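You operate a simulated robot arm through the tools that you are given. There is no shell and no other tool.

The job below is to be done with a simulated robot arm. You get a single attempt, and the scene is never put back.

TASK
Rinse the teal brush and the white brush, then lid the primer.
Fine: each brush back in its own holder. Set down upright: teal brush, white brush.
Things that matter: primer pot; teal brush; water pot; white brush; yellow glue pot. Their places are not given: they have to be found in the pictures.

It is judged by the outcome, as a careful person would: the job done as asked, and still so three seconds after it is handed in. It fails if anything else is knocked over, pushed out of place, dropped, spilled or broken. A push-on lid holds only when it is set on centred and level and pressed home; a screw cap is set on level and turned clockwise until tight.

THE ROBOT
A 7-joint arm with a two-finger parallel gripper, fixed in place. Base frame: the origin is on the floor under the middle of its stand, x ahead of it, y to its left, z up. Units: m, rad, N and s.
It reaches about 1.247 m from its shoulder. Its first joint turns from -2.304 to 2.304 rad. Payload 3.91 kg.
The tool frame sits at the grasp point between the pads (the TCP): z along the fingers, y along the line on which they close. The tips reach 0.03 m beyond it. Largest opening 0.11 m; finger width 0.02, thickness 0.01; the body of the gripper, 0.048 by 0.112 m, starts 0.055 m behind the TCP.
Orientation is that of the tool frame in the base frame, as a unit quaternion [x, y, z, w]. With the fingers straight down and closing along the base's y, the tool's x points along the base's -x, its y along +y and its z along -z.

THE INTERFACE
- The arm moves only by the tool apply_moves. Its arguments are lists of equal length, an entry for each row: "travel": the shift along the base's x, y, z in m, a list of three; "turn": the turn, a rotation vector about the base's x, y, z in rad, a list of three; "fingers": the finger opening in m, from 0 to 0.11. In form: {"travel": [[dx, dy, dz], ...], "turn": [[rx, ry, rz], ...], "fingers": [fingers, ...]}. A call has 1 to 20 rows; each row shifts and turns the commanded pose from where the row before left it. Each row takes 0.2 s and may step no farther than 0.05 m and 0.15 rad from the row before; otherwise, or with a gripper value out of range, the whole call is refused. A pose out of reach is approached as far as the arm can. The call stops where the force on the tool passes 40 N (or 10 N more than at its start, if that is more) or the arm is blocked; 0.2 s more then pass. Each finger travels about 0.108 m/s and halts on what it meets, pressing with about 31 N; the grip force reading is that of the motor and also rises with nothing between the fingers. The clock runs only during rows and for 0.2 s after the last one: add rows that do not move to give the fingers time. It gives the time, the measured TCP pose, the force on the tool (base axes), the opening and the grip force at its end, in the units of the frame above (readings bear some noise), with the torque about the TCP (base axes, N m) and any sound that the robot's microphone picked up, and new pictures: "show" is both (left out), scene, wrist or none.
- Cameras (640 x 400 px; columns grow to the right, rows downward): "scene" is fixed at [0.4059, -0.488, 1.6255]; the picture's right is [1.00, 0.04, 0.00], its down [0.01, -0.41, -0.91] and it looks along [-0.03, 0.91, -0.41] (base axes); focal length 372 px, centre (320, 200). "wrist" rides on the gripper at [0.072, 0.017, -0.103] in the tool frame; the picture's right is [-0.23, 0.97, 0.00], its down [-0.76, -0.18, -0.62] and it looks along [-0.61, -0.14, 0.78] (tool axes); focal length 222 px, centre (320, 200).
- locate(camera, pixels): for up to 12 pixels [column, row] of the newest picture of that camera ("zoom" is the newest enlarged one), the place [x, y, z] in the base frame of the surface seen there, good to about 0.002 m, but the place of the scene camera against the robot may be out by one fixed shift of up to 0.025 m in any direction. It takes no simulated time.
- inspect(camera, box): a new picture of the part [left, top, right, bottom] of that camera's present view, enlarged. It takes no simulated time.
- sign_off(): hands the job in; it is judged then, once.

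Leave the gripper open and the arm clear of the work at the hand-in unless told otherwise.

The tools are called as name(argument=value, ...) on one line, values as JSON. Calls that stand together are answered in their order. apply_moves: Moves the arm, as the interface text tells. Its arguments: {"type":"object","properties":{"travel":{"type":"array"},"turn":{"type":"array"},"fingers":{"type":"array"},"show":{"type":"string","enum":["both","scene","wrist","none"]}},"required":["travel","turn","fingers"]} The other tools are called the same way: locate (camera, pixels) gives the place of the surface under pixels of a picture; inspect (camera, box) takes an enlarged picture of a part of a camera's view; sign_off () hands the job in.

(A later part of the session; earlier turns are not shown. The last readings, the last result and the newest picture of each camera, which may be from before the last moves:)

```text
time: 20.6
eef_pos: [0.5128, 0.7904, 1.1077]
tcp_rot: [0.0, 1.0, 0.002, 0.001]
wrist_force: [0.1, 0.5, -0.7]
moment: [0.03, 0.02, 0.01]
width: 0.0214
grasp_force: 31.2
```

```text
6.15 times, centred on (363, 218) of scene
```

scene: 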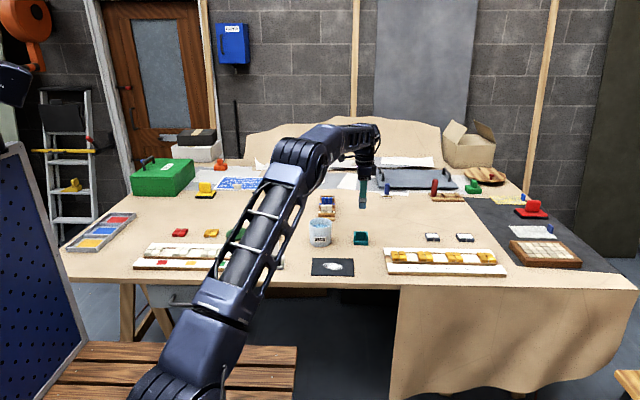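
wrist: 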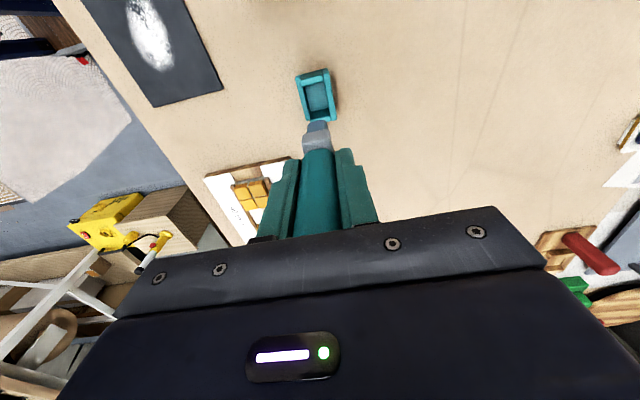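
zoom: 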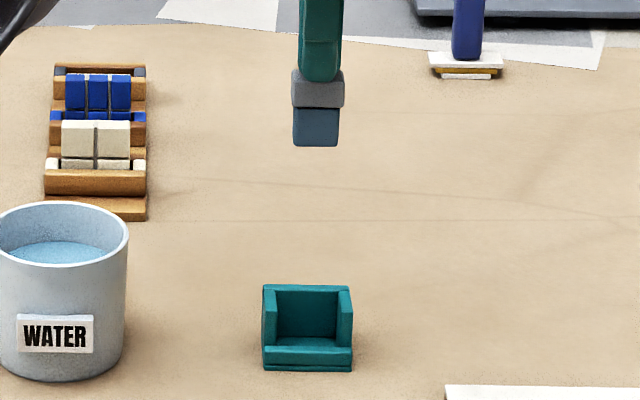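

I'll locate the bristle edges and the socket's inner edges in the wrist view to check alignment.

locate(camera="wrist", pixels=[[308.5, 125], [326.5, 124], [317.5, 124], [317.5, 122], [303.5, 136], [327.5, 134], [316, 136], [314, 134], [325, 136], [316, 145]])

locate(camera="wrist", pixels=[[304.8, 88.5], [322.5, 84], [320, 108], [312, 111], [328, 106], [320, 118], [329.5, 100], [325, 80], [302.5, 87], [309, 112], [312, 80], [331.5, 117]])

```text
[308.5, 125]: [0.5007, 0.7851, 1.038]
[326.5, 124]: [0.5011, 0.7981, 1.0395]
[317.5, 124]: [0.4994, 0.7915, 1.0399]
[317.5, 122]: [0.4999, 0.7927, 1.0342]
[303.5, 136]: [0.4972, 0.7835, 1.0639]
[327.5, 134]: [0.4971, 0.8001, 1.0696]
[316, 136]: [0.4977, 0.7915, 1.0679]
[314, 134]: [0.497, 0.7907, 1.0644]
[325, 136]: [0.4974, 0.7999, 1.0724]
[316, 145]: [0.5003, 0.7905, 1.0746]
```

```text
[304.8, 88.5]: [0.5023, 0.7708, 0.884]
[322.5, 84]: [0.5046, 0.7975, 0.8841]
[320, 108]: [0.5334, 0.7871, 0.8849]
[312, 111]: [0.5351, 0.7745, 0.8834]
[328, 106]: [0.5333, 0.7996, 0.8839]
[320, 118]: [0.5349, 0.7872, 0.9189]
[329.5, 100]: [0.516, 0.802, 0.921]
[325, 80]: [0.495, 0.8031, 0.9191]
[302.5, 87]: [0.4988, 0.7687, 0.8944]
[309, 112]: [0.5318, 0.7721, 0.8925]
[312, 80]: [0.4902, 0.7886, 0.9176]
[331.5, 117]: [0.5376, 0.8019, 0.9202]
```

Brush bristles centre y ≈ 0.7913 while the socket centre is y ≈ 0.786 (inner 0.772-0.7997); x matches (0.514 vs 0.5133). I'll shift -0.005 y, -0.0005 x and descend 0.09 so the tip is just above the walls.

apply_moves(travel=[[-0.0005, -0.005, 0], [0, 0, -0.03], [0, 0, -0.03], [0, 0, -0.03], [0, 0, 0], [0, 0, 0]], turn=[[0, 0, 0], [0, 0, 0], [0, 0, 0], [0, 0, 0], [0, 0, 0], [0, 0, 0]], fingers=[0, 0, 0, 0, 0, 0])

inspect(camera="wrist", box=[270, 60, 370, 160])

inspect(camera="scene", box=[335, 200, 391, 250])

```text
time: 22.1
eef_pos: [0.5124, 0.7837, 1.0192]
tcp_rot: [0.0, 1.0, 0.002, 0.001]
wrist_force: [0.3, 0.7, -0.6]
moment: [0.04, 0.05, -0.01]
width: 0.0219
grasp_force: 31.4
```

scene: 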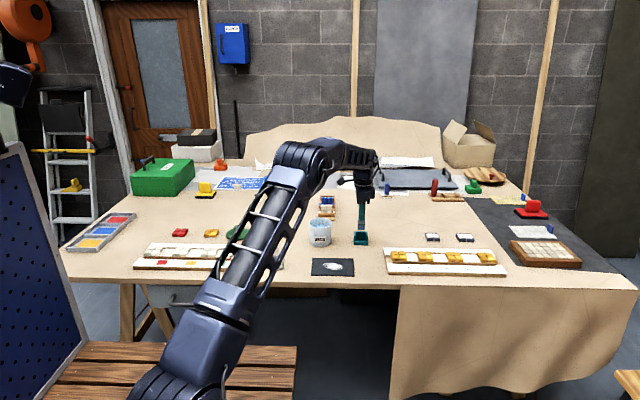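
wrist: 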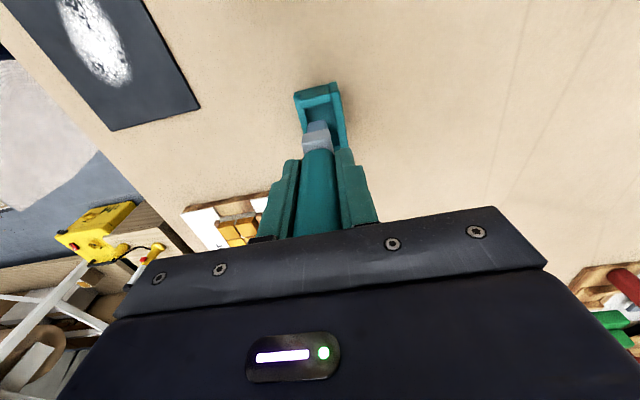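

```text
4.00 times, centred on (320, 110) of wrist
```

zoom: 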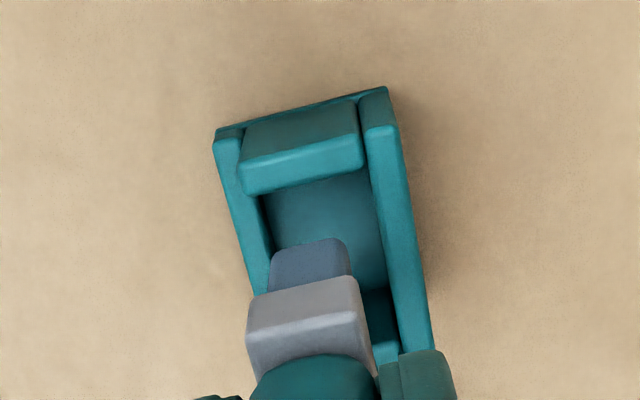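

```text
8.00 times, centred on (363, 225) of scene
```

zoom: 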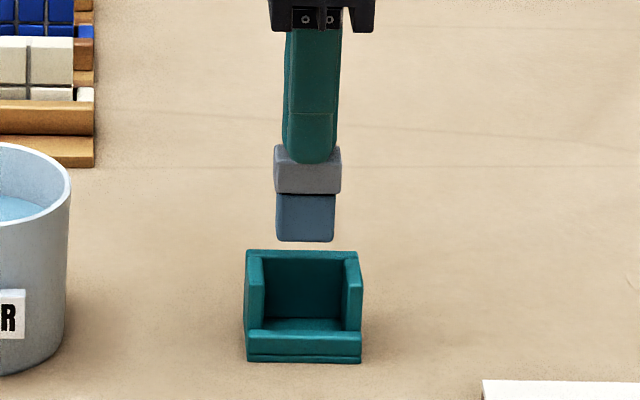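

Checking the alignment again at this height by locating ferrule and bristle edges.

locate(camera="wrist", pixels=[[308.3, 127], [326.3, 126], [317.5, 126], [317, 122], [302.5, 140], [329.5, 138], [316, 138], [316, 144]])

locate(camera="wrist", pixels=[[297, 97], [333, 90], [307, 112], [301, 100], [331.5, 105], [336, 135], [345, 145], [337, 147], [332, 110], [320, 95], [320, 87], [309, 110]])

```text
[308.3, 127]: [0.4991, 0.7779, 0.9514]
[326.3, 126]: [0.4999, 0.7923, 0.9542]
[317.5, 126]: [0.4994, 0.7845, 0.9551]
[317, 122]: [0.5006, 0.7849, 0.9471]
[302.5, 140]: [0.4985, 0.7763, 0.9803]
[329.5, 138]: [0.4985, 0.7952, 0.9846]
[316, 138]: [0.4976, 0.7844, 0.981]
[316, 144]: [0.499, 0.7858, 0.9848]
```

```text
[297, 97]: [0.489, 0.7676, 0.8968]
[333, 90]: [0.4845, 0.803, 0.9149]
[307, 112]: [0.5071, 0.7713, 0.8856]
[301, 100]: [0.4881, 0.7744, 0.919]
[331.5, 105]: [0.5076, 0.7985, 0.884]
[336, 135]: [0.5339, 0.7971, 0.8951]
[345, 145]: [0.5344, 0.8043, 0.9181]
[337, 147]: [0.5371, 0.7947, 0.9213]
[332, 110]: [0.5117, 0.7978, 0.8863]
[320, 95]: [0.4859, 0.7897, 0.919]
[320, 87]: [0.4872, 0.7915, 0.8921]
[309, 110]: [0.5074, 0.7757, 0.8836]
```

Aligned: brush centre ≈ (0.514, 0.7855) against socket (0.5133, 0.786). I'll shift -0.001 x and lower 0.049, slowly, then read the force.

apply_moves(travel=[[-0.001, 0, -0.01], [0, 0, -0.01], [0, 0, -0.01], [0, 0, -0.01], [0, 0, -0.009], [0, 0, 0]], turn=[[0, 0, 0], [0, 0, 0], [0, 0, 0], [0, 0, 0], [0, 0, 0], [0, 0, 0]], fingers=[0, 0, 0, 0, 0, 0])

inspect(camera="scene", box=[335, 200, 391, 250])

inspect(camera="wrist", box=[270, 80, 370, 180])

```text
time: 23.4
eef_pos: [0.5152, 0.7843, 0.9702]
tcp_rot: [0.0, 1.0, 0.001, 0.002]
wrist_force: [-0.6, 0.8, -0.8]
moment: [0.02, 0.01, 0.01]
width: 0.0214
grasp_force: 30.5
```

scene: 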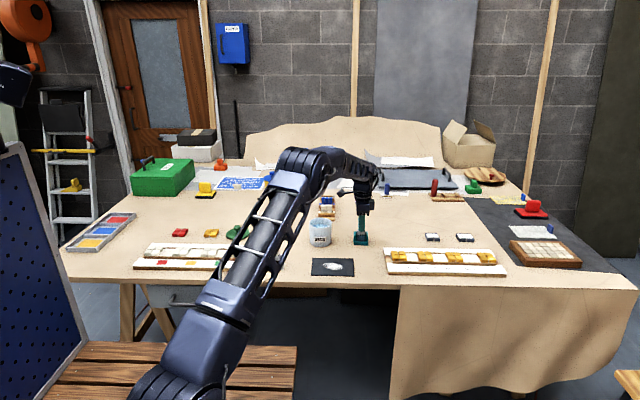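
wrist: 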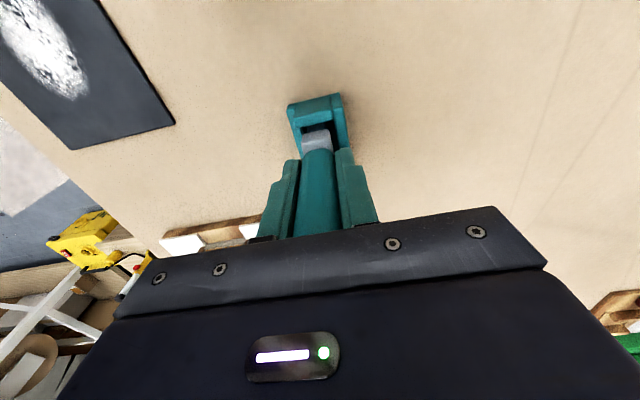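

```text
8.00 times, centred on (363, 225) of scene
```

zoom: 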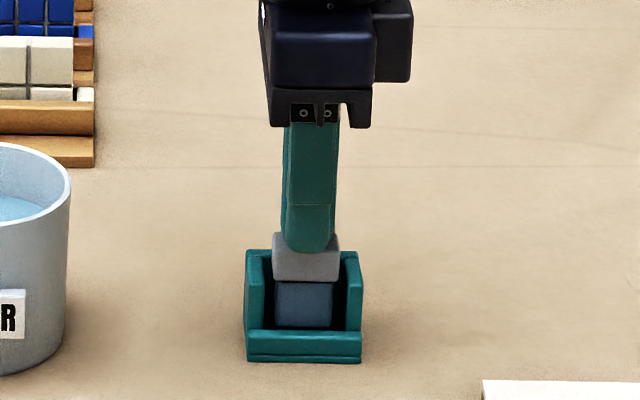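

```text
4.00 times, centred on (320, 130) of wrist
```

zoom: 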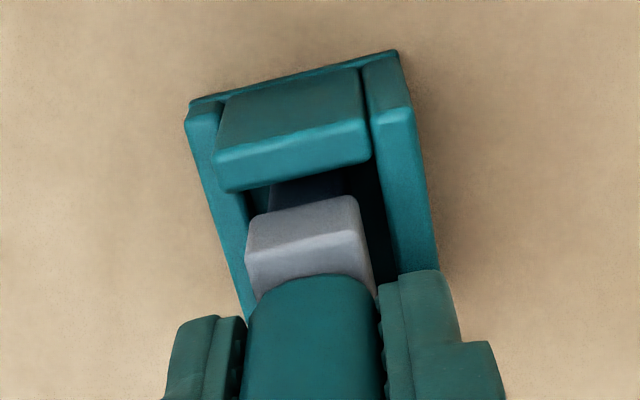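

The brush is inside the socket, no contact force. I'll go down in 0.0015 steps to feel for the floor.

apply_moves(travel=[[0, 0, -0.0015], [0, 0, -0.0015], [0, 0, 0]], turn=[[0, 0, 0], [0, 0, 0], [0, 0, 0]], fingers=[0, 0, 0], show="none")

```text
time: 24.2
eef_pos: [0.5141, 0.7849, 0.9665]
tcp_rot: [0.0, 1.0, 0.001, 0.0]
wrist_force: [0.7, 0.4, -0.6]
moment: [-0.01, -0.02, -0.01]
width: 0.0215
grasp_force: 30.9
```

No contact yet (force z -0.6 N). Continue in 0.0015 steps.

apply_moves(travel=[[0, 0, -0.0015], [0, 0, 0]], turn=[[0, 0, 0], [0, 0, 0]], fingers=[0, 0], show="none")

```text
time: 24.9
eef_pos: [0.5126, 0.7846, 0.9658]
tcp_rot: [0.0, 1.0, 0.001, 0.001]
wrist_force: [0.4, 0.4, 0.0]
moment: [0.01, -0.03, -0.01]
width: 0.0213
grasp_force: 30.8
```

apply_moves(travel=[[0, 0, -0.0015], [0, 0, 0]], turn=[[0, 0, 0], [0, 0, 0]], fingers=[0, 0], show="none")

inspect(camera="scene", box=[335, 200, 391, 250])

```text
time: 25.4
eef_pos: [0.5129, 0.7845, 0.9639]
tcp_rot: [-0.001, 1.0, 0.001, 0.001]
wrist_force: [0.9, -0.7, -0.9]
moment: [0.01, -0.01, 0.02]
width: 0.0214
grasp_force: 31.5
```

```text
8.00 times, centred on (363, 225) of scene
```

zoom: 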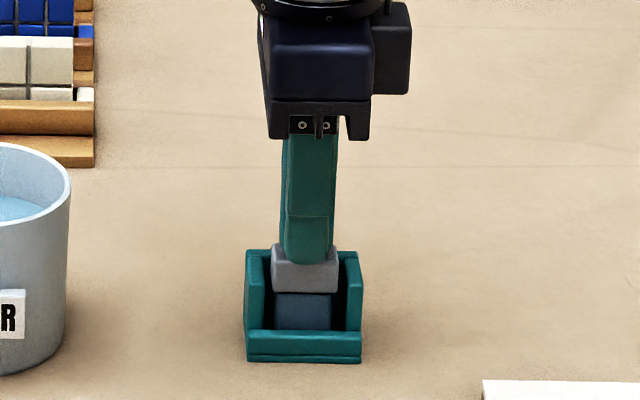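

Still no contact; ferrule rows (231.3 / 236.5) nearly match the original (231.4 / 237), so about 1-1.5 mm remains. Two more 0.001 steps.

apply_moves(travel=[[0, 0, -0.001], [0, 0, 0]], turn=[[0, 0, 0], [0, 0, 0]], fingers=[0, 0], show="none")

```text
time: 26.1
eef_pos: [0.5142, 0.7842, 0.9631]
tcp_rot: [0.0, 1.0, 0.002, 0.001]
wrist_force: [2.1, 1.6, 5.8]
moment: [0.04, -0.16, -0.01]
width: 0.0212
grasp_force: 31.6
```

Floor contact felt (5.8 N). Now release: open gradually to 0.05, then look before rising.

apply_moves(travel=[[0, 0, 0], [0, 0, 0], [0, 0, 0], [0, 0, 0], [0, 0, 0]], turn=[[0, 0, 0], [0, 0, 0], [0, 0, 0], [0, 0, 0], [0, 0, 0]], fingers=[0.024, 0.03, 0.04, 0.05, 0.05])

inspect(camera="scene", box=[335, 190, 391, 250])

inspect(camera="wrist", box=[250, 80, 390, 240])

```text
time: 27.2
eef_pos: [0.513, 0.7844, 0.9642]
tcp_rot: [0.0, 1.0, 0.001, 0.001]
wrist_force: [0.1, 0.4, 9.2]
moment: [0.0, 0.01, -0.01]
width: 0.0502
grasp_force: 0.0
```

scene: 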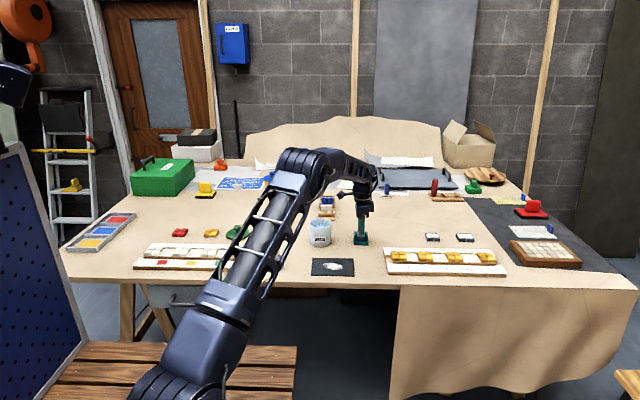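
wrist: 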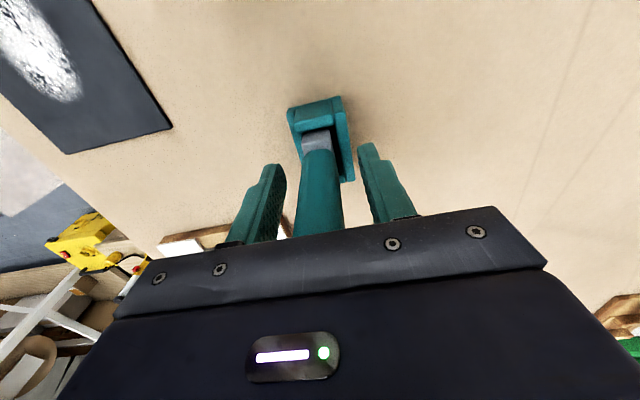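

```text
6.67 times, centred on (363, 220) of scene
```

zoom: 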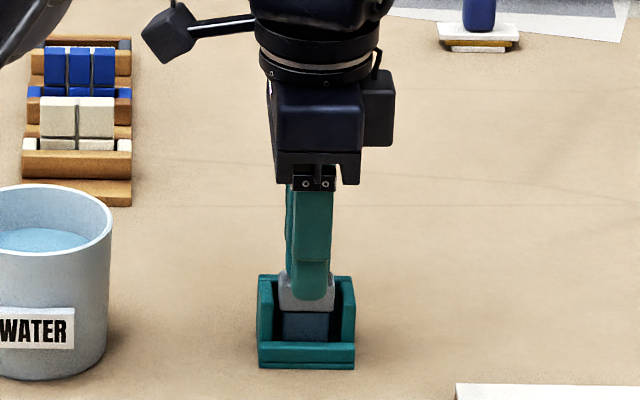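

```text
2.50 times, centred on (320, 160) of wrist
```

zoom: 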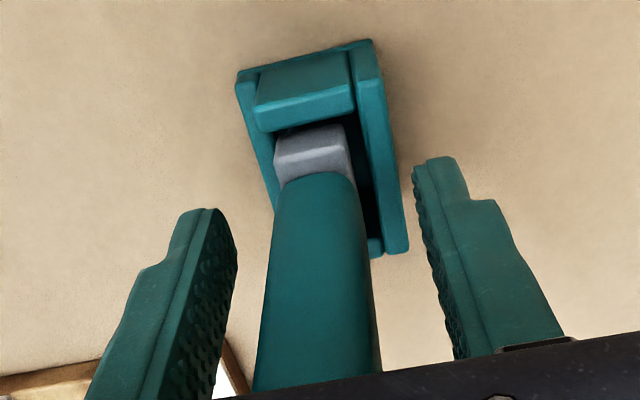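

The fingers are open and clear of the handle; the palm still rests on the brush top (9 N). I'll rise straight up 0.12.

apply_moves(travel=[[0, 0, 0.01], [0, 0, 0.02], [0, 0, 0.03], [0, 0, 0.03], [0, 0, 0.03], [0, 0, 0]], turn=[[0, 0, 0], [0, 0, 0], [0, 0, 0], [0, 0, 0], [0, 0, 0], [0, 0, 0]], fingers=[0.06, 0.06, 0.06, 0.06, 0.06, 0.06])

inspect(camera="scene", box=[337, 205, 385, 250])

inspect(camera="wrist", box=[270, 60, 370, 180])

```text
time: 28.6
eef_pos: [0.5135, 0.7862, 1.0831]
tcp_rot: [0.001, 1.0, 0.002, 0.001]
wrist_force: [-0.1, 0.1, 0.1]
moment: [-0.01, 0.03, -0.02]
width: 0.06
grasp_force: 0.0
```

scene: 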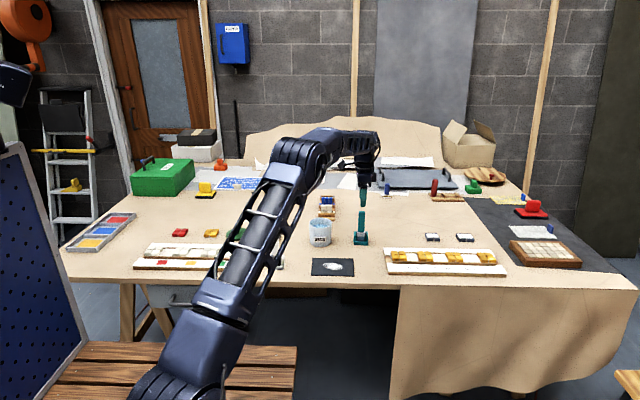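
wrist: 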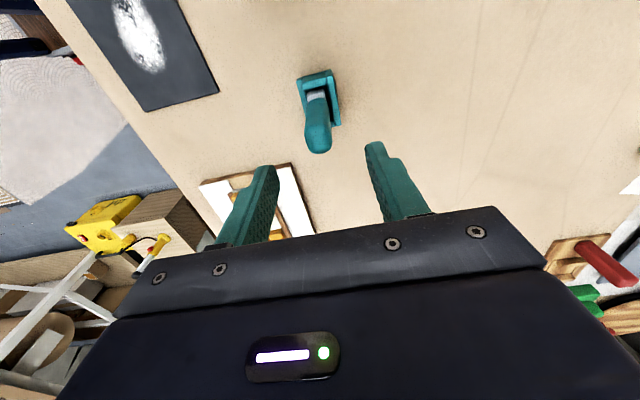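

```text
8.89 times, centred on (361, 228) of scene
```

zoom: 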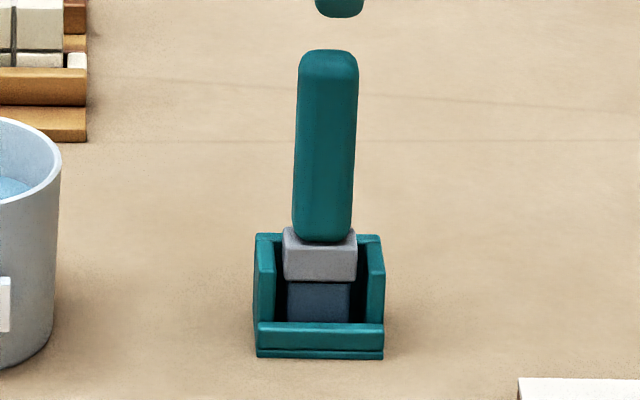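

```text
3.33 times, centred on (320, 120) of wrist
```

zoom: 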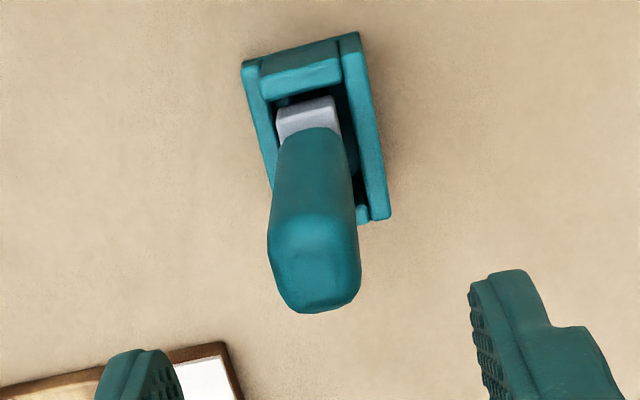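

The teal brush stands upright in its own holder with rinsed (blue) bristles. Now I'll travel to above the white brush at about (0.204, 0.606), TCP z ≈ 1.12.

apply_moves(travel=[[0, 0, 0.04], [-0.0344, -0.0199, 0], [-0.0344, -0.0199, 0], [-0.0344, -0.0199, 0], [-0.0344, -0.0199, 0], [-0.0344, -0.0199, 0], [-0.0344, -0.0199, 0], [-0.0344, -0.0199, 0], [-0.0344, -0.0199, 0], [-0.0344, -0.0199, 0], [0, 0, -0.02], [0, 0, -0.02], [0, 0, 0], [0, 0, 0]], turn=[[0, 0, 0], [0, 0, 0], [0, 0, 0], [0, 0, 0], [0, 0, 0], [0, 0, 0], [0, 0, 0], [0, 0, 0], [0, 0, 0], [0, 0, 0], [0, 0, 0], [0, 0, 0], [0, 0, 0], [0, 0, 0]], fingers=[0.06, 0.06, 0.06, 0.06, 0.06, 0.06, 0.06, 0.06, 0.06, 0.06, 0.06, 0.06, 0.06, 0.06])

inspect(camera="wrist", box=[260, 60, 380, 180])

```text
time: 31.6
eef_pos: [0.2035, 0.6055, 1.0818]
tcp_rot: [0.0, 1.0, 0.001, 0.0]
wrist_force: [-0.6, -0.2, 0.8]
moment: [0.0, -0.03, 0.0]
width: 0.0598
grasp_force: 0.1
```

scene: 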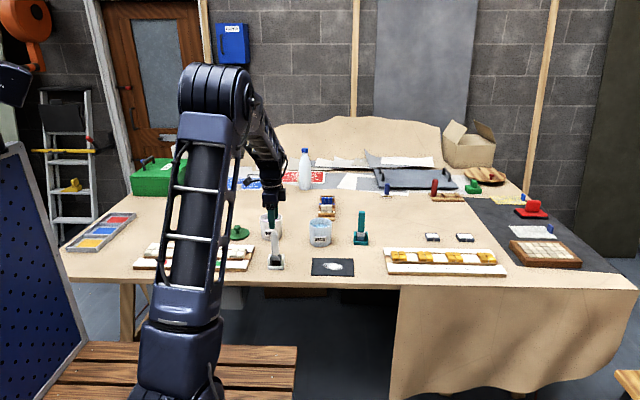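
wrist: 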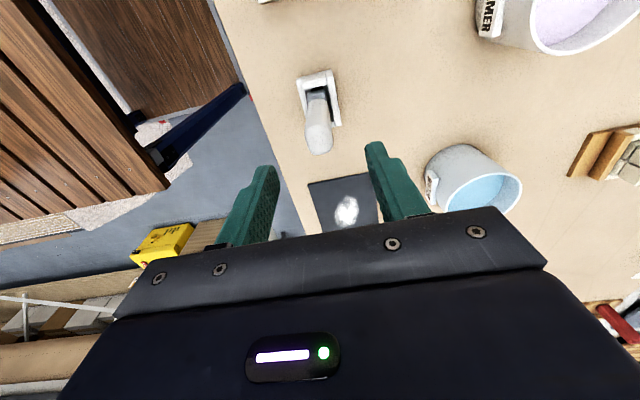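

```text
3.33 times, centred on (320, 120) of wrist
```

zoom: 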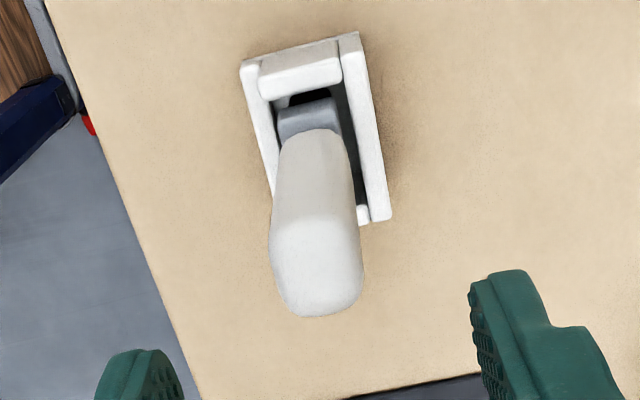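

I'll locate the white handle's cap edges and holder in this zoom.

locate(camera="zoom", pixels=[[272, 262], [361, 268], [316, 312], [316, 225], [315, 265], [280, 200], [350, 190], [310, 140], [280, 125], [338, 120], [310, 110], [316, 290]])

locate(camera="zoom", pixels=[[245, 65], [355, 35], [270, 90], [335, 75], [275, 190], [380, 210], [362, 215], [262, 120], [365, 130], [350, 130], [355, 190], [300, 50]])

```text
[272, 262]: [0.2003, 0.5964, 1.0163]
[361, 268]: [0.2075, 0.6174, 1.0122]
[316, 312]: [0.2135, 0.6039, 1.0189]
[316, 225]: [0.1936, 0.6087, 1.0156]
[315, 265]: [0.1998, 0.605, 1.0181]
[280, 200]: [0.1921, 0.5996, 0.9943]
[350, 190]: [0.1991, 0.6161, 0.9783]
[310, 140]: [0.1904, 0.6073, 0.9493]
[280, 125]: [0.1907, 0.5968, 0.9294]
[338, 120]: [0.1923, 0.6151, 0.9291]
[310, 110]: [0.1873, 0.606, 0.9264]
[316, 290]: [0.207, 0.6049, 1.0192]
```

```text
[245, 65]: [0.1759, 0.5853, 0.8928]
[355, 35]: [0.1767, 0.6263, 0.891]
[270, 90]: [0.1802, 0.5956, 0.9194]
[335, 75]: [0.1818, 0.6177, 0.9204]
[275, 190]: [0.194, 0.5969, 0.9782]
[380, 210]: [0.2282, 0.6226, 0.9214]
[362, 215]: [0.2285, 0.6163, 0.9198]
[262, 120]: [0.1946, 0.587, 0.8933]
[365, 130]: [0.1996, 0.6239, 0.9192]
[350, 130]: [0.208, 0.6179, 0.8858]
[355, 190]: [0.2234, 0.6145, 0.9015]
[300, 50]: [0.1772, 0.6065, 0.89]
```

Handle centre ≈ (0.203, 0.607), nearly under the TCP. I'll shift +0.0012 y, descend 0.10 to z ≈ 0.981, and close gently.

apply_moves(travel=[[0, 0.0012, -0.03], [0, 0, -0.03], [0, 0, -0.02], [0, 0, -0.02], [0, 0, 0], [0, 0, 0], [0, 0, 0], [0, 0, 0], [0, 0, 0]], turn=[[0, 0, 0], [0, 0, 0], [0, 0, 0], [0, 0, 0], [0, 0, 0], [0, 0, 0], [0, 0, 0], [0, 0, 0], [0, 0, 0]], fingers=[0.06, 0.05, 0.05, 0.05, 0.05, 0.035, 0.025, 0.015, 0.0])

```text
time: 33.6
eef_pos: [0.2044, 0.6071, 0.9832]
tcp_rot: [0.0, 1.0, 0.002, 0.001]
wrist_force: [0.3, 0.3, 0.2]
moment: [0.03, 0.01, 0.02]
width: 0.0214
grasp_force: 31.1
```

scene: 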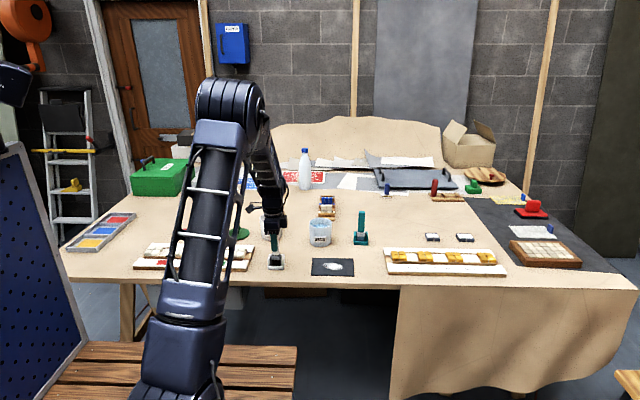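
wrist: 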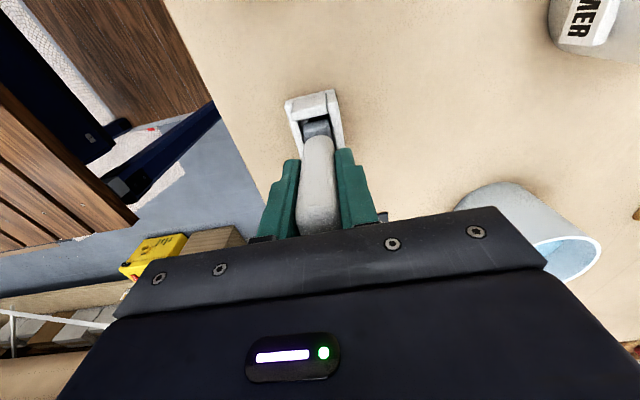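

Gripped squarely (width 0.0214, no side force). Lift straight up 0.13.

apply_moves(travel=[[0, 0, 0.01], [0, 0, 0.015], [0, 0, 0.02], [0, 0, 0.025], [0, 0, 0.03], [0, 0, 0.03], [0, 0, 0]], turn=[[0, 0, 0], [0, 0, 0], [0, 0, 0], [0, 0, 0], [0, 0, 0], [0, 0, 0], [0, 0, 0]], fingers=[0, 0, 0, 0, 0, 0, 0])

inspect(camera="wrist", box=[270, 50, 370, 150])

```text
time: 35.2
eef_pos: [0.2046, 0.6073, 1.1154]
tcp_rot: [0.001, 1.0, 0.002, 0.001]
wrist_force: [0.2, 0.3, 0.3]
moment: [-0.02, 0.01, -0.02]
width: 0.0212
grasp_force: 31.7
```

scene: 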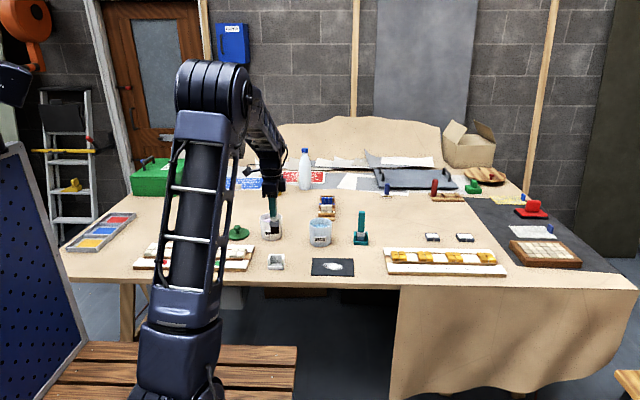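
wrist: 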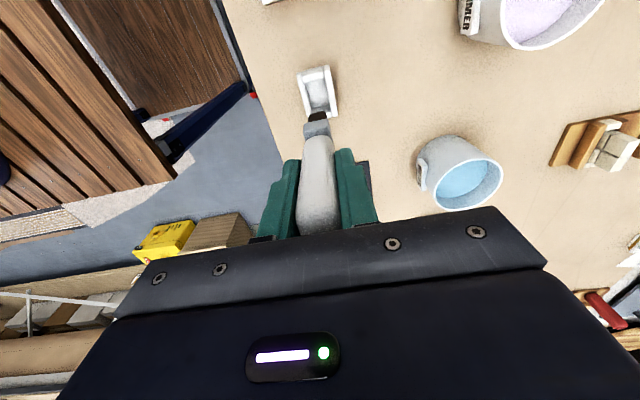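

```text
4.00 times, centred on (320, 100) of wrist
```

zoom: 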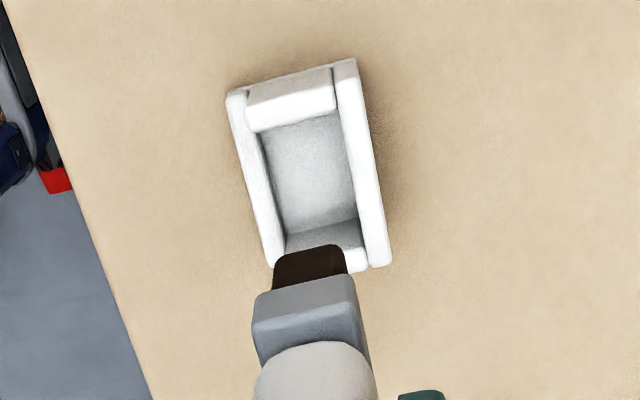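

Holder stays put. I'll record the socket's and brush's geometry for the return.

locate(camera="zoom", pixels=[[277, 270], [345, 262], [310, 268], [310, 255], [256, 315], [352, 300], [305, 320], [305, 300]])

locate(camera="zoom", pixels=[[265, 145], [340, 125], [310, 225], [283, 240], [352, 215], [325, 265], [232, 100], [345, 70], [345, 140], [260, 190], [380, 260], [290, 105]])

```text
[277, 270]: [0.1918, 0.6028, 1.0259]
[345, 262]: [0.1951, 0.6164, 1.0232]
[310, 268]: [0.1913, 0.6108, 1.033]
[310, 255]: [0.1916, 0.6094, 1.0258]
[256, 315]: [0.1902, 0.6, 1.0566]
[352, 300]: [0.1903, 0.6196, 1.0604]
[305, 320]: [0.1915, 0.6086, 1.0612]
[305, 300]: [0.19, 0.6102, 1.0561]
```

```text
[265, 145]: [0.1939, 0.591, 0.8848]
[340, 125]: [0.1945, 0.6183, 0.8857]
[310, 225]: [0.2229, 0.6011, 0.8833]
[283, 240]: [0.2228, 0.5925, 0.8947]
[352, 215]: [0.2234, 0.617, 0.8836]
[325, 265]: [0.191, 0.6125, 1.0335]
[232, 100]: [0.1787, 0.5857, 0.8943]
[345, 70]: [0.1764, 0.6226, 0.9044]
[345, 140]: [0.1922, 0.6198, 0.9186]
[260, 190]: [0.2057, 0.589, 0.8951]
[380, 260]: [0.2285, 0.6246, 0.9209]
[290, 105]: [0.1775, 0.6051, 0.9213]
```

Now carry the white brush to the water pot centre: move (+0.146, +0.178) at this height (tip ≈ 1.015, above the 0.966 rim).

apply_moves(travel=[[0.0243, 0.0297, 0], [0.0243, 0.0297, 0], [0.0243, 0.0297, 0], [0.0243, 0.0297, 0], [0.0243, 0.0297, 0], [0.0245, 0.0295, 0], [0, 0, 0], [0, 0, 0]], turn=[[0, 0, 0], [0, 0, 0], [0, 0, 0], [0, 0, 0], [0, 0, 0], [0, 0, 0], [0, 0, 0], [0, 0, 0]], fingers=[0, 0, 0, 0, 0, 0, 0, 0])

inspect(camera="wrist", box=[250, 50, 390, 170])

```text
time: 37.0
eef_pos: [0.3478, 0.7862, 1.1146]
tcp_rot: [0.0, 1.0, 0.001, 0.001]
wrist_force: [0.1, -1.0, -0.8]
moment: [0.03, -0.01, 0.02]
width: 0.0214
grasp_force: 31.1
```

scene: 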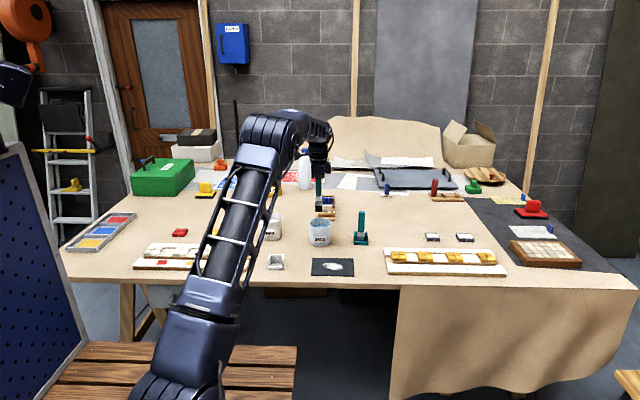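
wrist: 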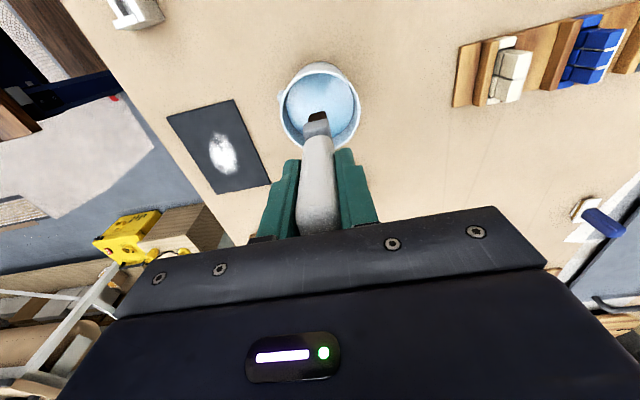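

```text
3.33 times, centred on (320, 110) of wrist
```

zoom: 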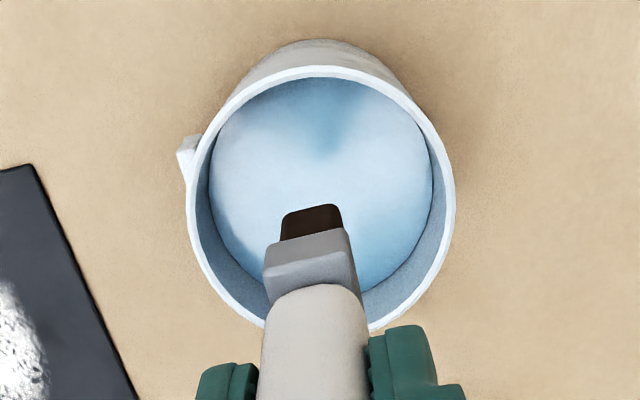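

I'll check the brush's place over the pot by locating bristle and rim points.

locate(camera="zoom", pixels=[[285, 225], [342, 220], [312, 222], [268, 265], [350, 255], [190, 200], [450, 200], [330, 68], [420, 310], [240, 310], [310, 210]])

```text
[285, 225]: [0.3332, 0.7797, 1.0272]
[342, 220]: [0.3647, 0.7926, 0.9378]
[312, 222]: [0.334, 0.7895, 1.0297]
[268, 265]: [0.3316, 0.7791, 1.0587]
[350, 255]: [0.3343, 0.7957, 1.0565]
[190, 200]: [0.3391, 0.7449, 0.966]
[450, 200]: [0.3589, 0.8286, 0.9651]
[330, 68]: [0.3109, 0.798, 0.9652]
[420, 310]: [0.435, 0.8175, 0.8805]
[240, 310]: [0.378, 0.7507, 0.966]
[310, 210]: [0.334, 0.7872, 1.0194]
```

Brush centre ≈ (0.348, 0.787) vs pot (0.352, 0.787). Shift +0.004 x and lower 0.070 so the tip stops just over the water level (≈0.945).

apply_moves(travel=[[0.004, 0, -0.02], [0, 0, -0.02], [0, 0, -0.015], [0, 0, -0.015], [0, 0, 0]], turn=[[0, 0, 0], [0, 0, 0], [0, 0, 0], [0, 0, 0], [0, 0, 0]], fingers=[0, 0, 0, 0, 0], show="wrist")

inspect(camera="scene", box=[295, 195, 345, 250])

```text
time: 38.2
eef_pos: [0.3535, 0.7851, 1.0437]
tcp_rot: [0.0, 1.0, 0.002, 0.001]
wrist_force: [0.7, 0.5, -0.8]
moment: [0.03, 0.01, 0.01]
width: 0.0214
grasp_force: 30.8
```

wrist: 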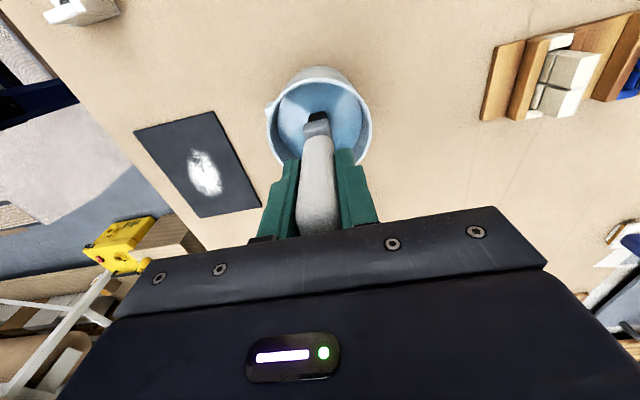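

```text
7.27 times, centred on (320, 222) of scene
```

zoom: 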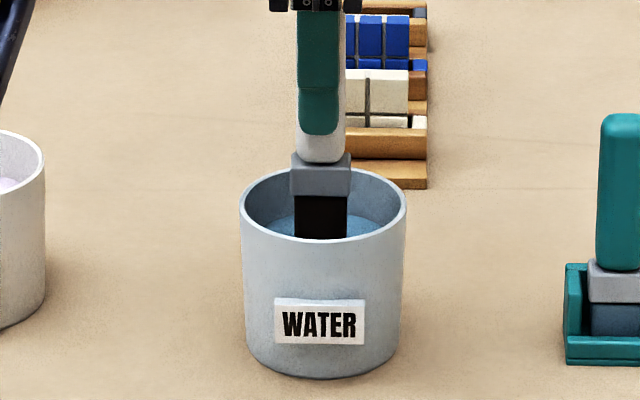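

Bristles are still dark and dry, just above the water. Lower in small steps, watching the force.

apply_moves(travel=[[0, 0, -0.003], [0, 0, -0.003], [0, 0, 0]], turn=[[0, 0, 0], [0, 0, 0], [0, 0, 0]], fingers=[0, 0, 0], show="none")

inspect(camera="scene", box=[295, 195, 345, 250])

```text
time: 39.0
eef_pos: [0.3531, 0.7849, 1.0375]
tcp_rot: [0.0, 1.0, 0.001, 0.001]
wrist_force: [0.3, -0.1, 0.2]
moment: [0.03, -0.01, -0.01]
width: 0.0216
grasp_force: 30.7
```

```text
7.27 times, centred on (320, 222) of scene
```

zoom: 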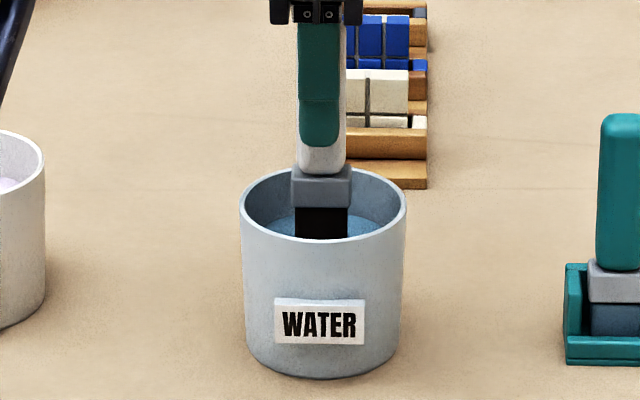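

apply_moves(travel=[[0, 0, -0.002], [0, 0, -0.001], [0, 0, 0]], turn=[[0, 0, 0], [0, 0, 0], [0, 0, 0]], fingers=[0, 0, 0], show="none")

inspect(camera="scene", box=[295, 195, 345, 250])

```text
time: 39.9
eef_pos: [0.3552, 0.785, 1.035]
tcp_rot: [-0.001, 1.0, 0.004, 0.0]
wrist_force: [0.0, 2.8, 29.4]
moment: [0.22, -0.02, -0.02]
width: 0.0217
grasp_force: 31.3
```

```text
7.27 times, centred on (320, 222) of scene
```

zoom: 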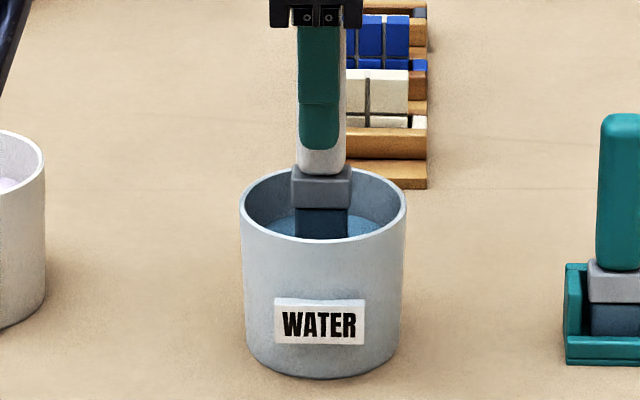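

Contact with the water level (29 N) and the bristles turned blue: the white brush has been wetted. I'll relieve the pressure (+0.004), swish gently, and lift out.

apply_moves(travel=[[0, 0, 0.002], [0, 0, 0.002], [0.006, 0, 0], [-0.006, 0.006, 0], [-0.006, -0.006, 0], [0.006, -0.006, 0], [0.006, 0.006, 0], [-0.006, 0.006, 0], [-0.006, -0.006, 0], [0.006, -0.006, 0], [0, 0.006, 0], [0, 0, 0.012], [0, 0, 0], [0, 0, 0], [0, 0, 0.03], [0, 0, 0.04], [0, 0, 0]], turn=[[0, 0, 0], [0, 0, 0], [0, 0, 0], [0, 0, 0], [0, 0, 0], [0, 0, 0], [0, 0, 0], [0, 0, 0], [0, 0, 0], [0, 0, 0], [0, 0, 0], [0, 0, 0], [0, 0, 0], [0, 0, 0], [0, 0, 0], [0, 0, 0], [0, 0, 0]], fingers=[0, 0, 0, 0, 0, 0, 0, 0, 0, 0, 0, 0, 0, 0, 0, 0, 0])

inspect(camera="scene", box=[295, 180, 345, 240])

inspect(camera="wrist", box=[250, 50, 390, 170])

```text
time: 43.5
eef_pos: [0.3532, 0.7862, 1.1199]
tcp_rot: [0.0, 1.0, 0.002, 0.0]
wrist_force: [-0.1, -0.3, 0.1]
moment: [0.0, 0.02, 0.02]
width: 0.0215
grasp_force: 30.4
```

scene: 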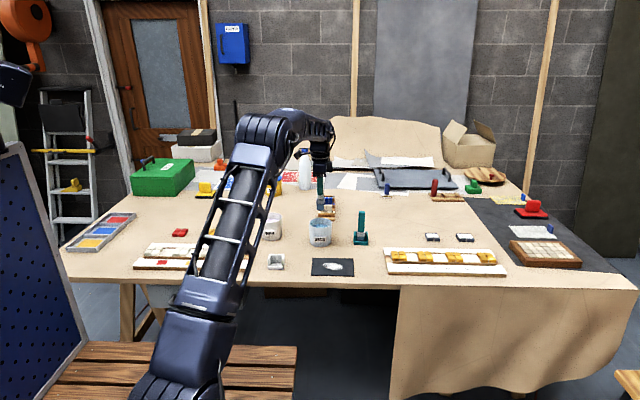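
wrist: 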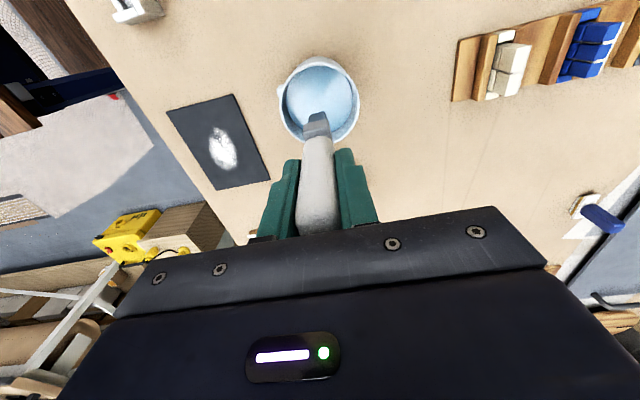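

```text
6.67 times, centred on (320, 210) of scene
```

zoom: 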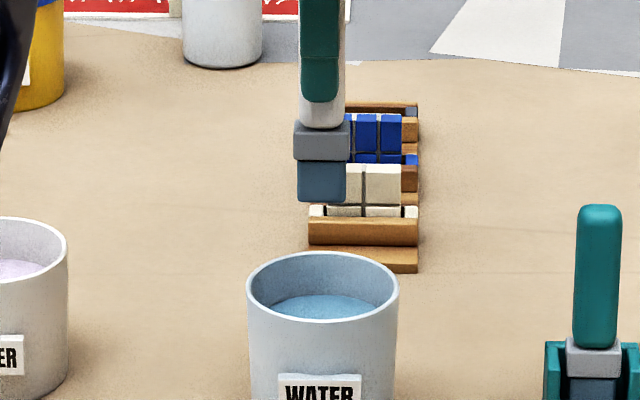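

```text
3.33 times, centred on (320, 110) of wrist
```

zoom: 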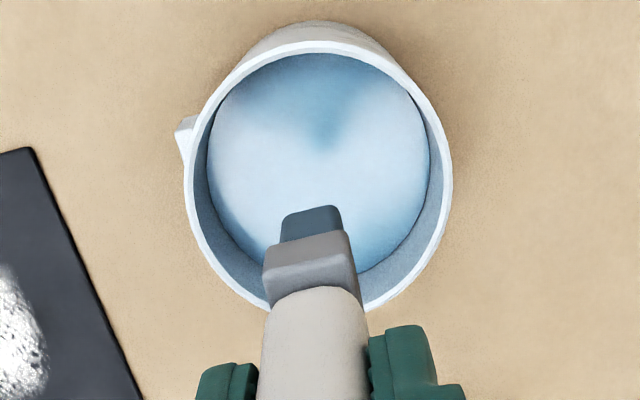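

The white brush is rinsed too (blue bristles). Now carry it back above its own white holder: (-0.149, -0.181).

apply_moves(travel=[[-0.0248, -0.0302, 0], [-0.0248, -0.0302, 0], [-0.0248, -0.0302, 0], [-0.0248, -0.0302, 0], [-0.0248, -0.0302, 0], [-0.025, -0.03, 0], [0, 0, 0], [0, 0, 0]], turn=[[0, 0, 0], [0, 0, 0], [0, 0, 0], [0, 0, 0], [0, 0, 0], [0, 0, 0], [0, 0, 0], [0, 0, 0]], fingers=[0, 0, 0, 0, 0, 0, 0, 0], show="wrist")

inspect(camera="wrist", box=[270, 50, 370, 150])

```text
time: 45.2
eef_pos: [0.2023, 0.6067, 1.1195]
tcp_rot: [0.0, 1.0, 0.001, 0.001]
wrist_force: [-0.1, 0.8, -1.1]
moment: [-0.04, 0.01, -0.01]
width: 0.0216
grasp_force: 31.0
```

wrist: 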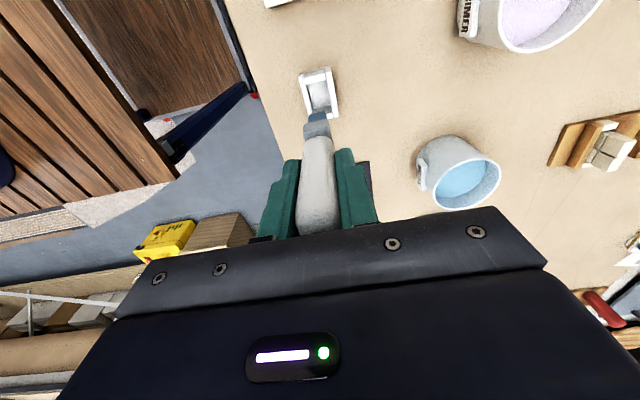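

```text
4.00 times, centred on (320, 100) of wrist
```

zoom: 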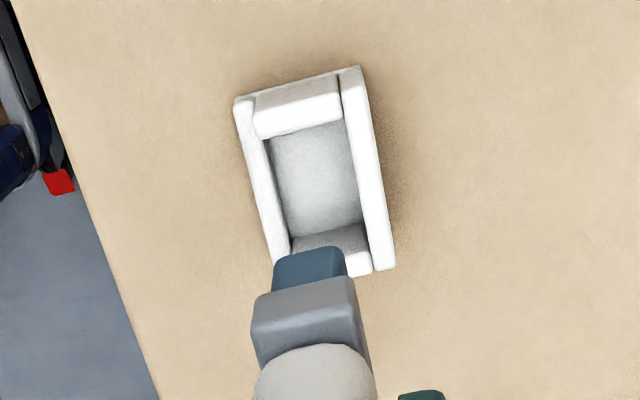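

locate(camera="zoom", pixels=[[276, 272], [343, 262], [310, 268], [310, 255], [255, 318], [353, 305], [305, 320], [305, 300], [260, 305], [350, 290]])

locate(camera="zoom", pixels=[[272, 150], [345, 130], [315, 220], [290, 240], [358, 215], [360, 262], [240, 105], [350, 75], [350, 150], [266, 190], [385, 265], [298, 110]])

```text
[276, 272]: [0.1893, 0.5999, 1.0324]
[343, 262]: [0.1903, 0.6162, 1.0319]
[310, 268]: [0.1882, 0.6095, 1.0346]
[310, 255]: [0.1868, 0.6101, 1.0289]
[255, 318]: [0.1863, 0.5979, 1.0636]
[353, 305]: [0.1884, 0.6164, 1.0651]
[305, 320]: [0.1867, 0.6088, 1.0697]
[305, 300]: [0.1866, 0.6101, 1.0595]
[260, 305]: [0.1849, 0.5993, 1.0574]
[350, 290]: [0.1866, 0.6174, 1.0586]
```

```text
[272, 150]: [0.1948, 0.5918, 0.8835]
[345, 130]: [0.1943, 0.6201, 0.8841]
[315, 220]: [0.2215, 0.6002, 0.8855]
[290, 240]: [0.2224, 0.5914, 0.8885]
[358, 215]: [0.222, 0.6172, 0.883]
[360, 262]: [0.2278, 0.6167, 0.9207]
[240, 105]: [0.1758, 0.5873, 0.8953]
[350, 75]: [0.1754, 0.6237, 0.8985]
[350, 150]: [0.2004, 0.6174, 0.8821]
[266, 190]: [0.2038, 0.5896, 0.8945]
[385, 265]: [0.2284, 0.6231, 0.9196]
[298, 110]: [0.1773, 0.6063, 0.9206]
```

Brush centre y ≈ 0.608 vs socket 0.6057; x fine (0.203). Shift -0.0023 y and descend 0.083 to just above the walls.

apply_moves(travel=[[0, -0.0023, 0], [0, 0, -0.03], [0, 0, -0.03], [0, 0, -0.023], [0, 0, 0], [0, 0, 0]], turn=[[0, 0, 0], [0, 0, 0], [0, 0, 0], [0, 0, 0], [0, 0, 0], [0, 0, 0]], fingers=[0, 0, 0, 0, 0, 0], show="wrist")

inspect(camera="scene", box=[256, 220, 304, 275])

inspect(camera="wrist", box=[270, 60, 370, 160])

```text
time: 46.6
eef_pos: [0.2044, 0.6029, 1.0378]
tcp_rot: [0.0, 1.0, 0.001, 0.001]
wrist_force: [-0.5, -0.1, -0.3]
moment: [0.0, 0.0, 0.0]
width: 0.0214
grasp_force: 31.1
```

wrist: 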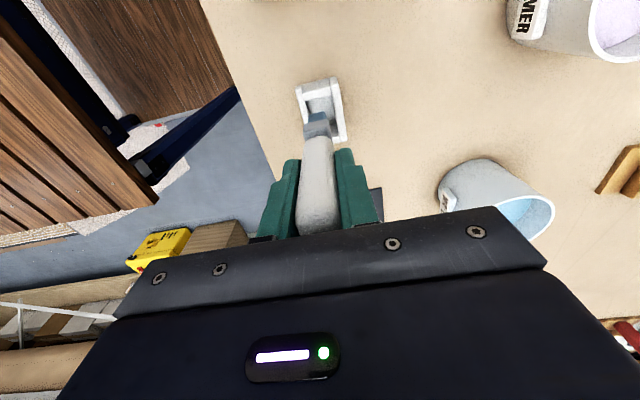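

```text
7.27 times, centred on (280, 248) of scene
```

zoom: 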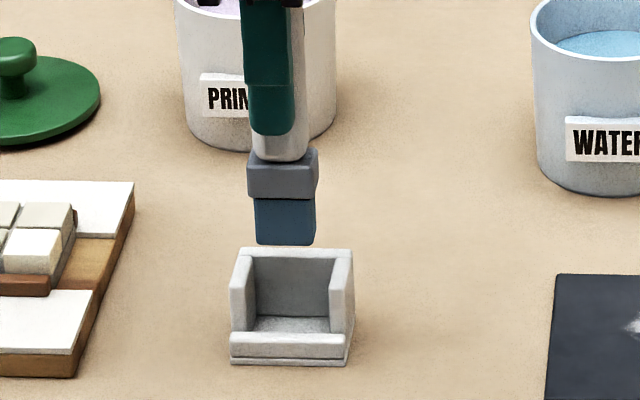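

```text
4.00 times, centred on (320, 110) of wrist
```

zoom: 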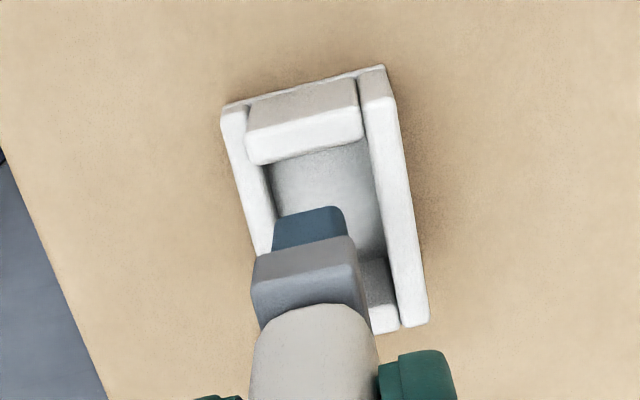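

locate(camera="zoom", pixels=[[275, 232], [344, 222], [310, 228], [310, 215], [255, 278], [354, 265], [305, 285], [305, 260]])

locate(camera="zoom", pixels=[[275, 185], [372, 165], [383, 250], [258, 200], [380, 140], [415, 310], [385, 320], [300, 110], [228, 115], [378, 75], [265, 240], [395, 260]])

```text
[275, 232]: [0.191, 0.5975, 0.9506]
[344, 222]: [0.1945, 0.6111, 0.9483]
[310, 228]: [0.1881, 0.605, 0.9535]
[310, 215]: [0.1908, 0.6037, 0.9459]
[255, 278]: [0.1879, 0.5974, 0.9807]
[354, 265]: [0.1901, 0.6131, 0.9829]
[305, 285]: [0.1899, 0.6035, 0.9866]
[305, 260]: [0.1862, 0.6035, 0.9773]
```

```text
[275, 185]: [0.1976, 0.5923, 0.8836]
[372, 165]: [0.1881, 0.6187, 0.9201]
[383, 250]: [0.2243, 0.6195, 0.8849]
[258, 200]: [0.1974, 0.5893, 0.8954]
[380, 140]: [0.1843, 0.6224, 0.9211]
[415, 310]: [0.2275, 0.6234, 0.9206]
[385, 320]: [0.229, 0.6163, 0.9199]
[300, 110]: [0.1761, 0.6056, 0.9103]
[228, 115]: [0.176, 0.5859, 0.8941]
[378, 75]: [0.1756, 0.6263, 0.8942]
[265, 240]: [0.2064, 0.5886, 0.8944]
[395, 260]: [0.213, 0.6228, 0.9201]
```

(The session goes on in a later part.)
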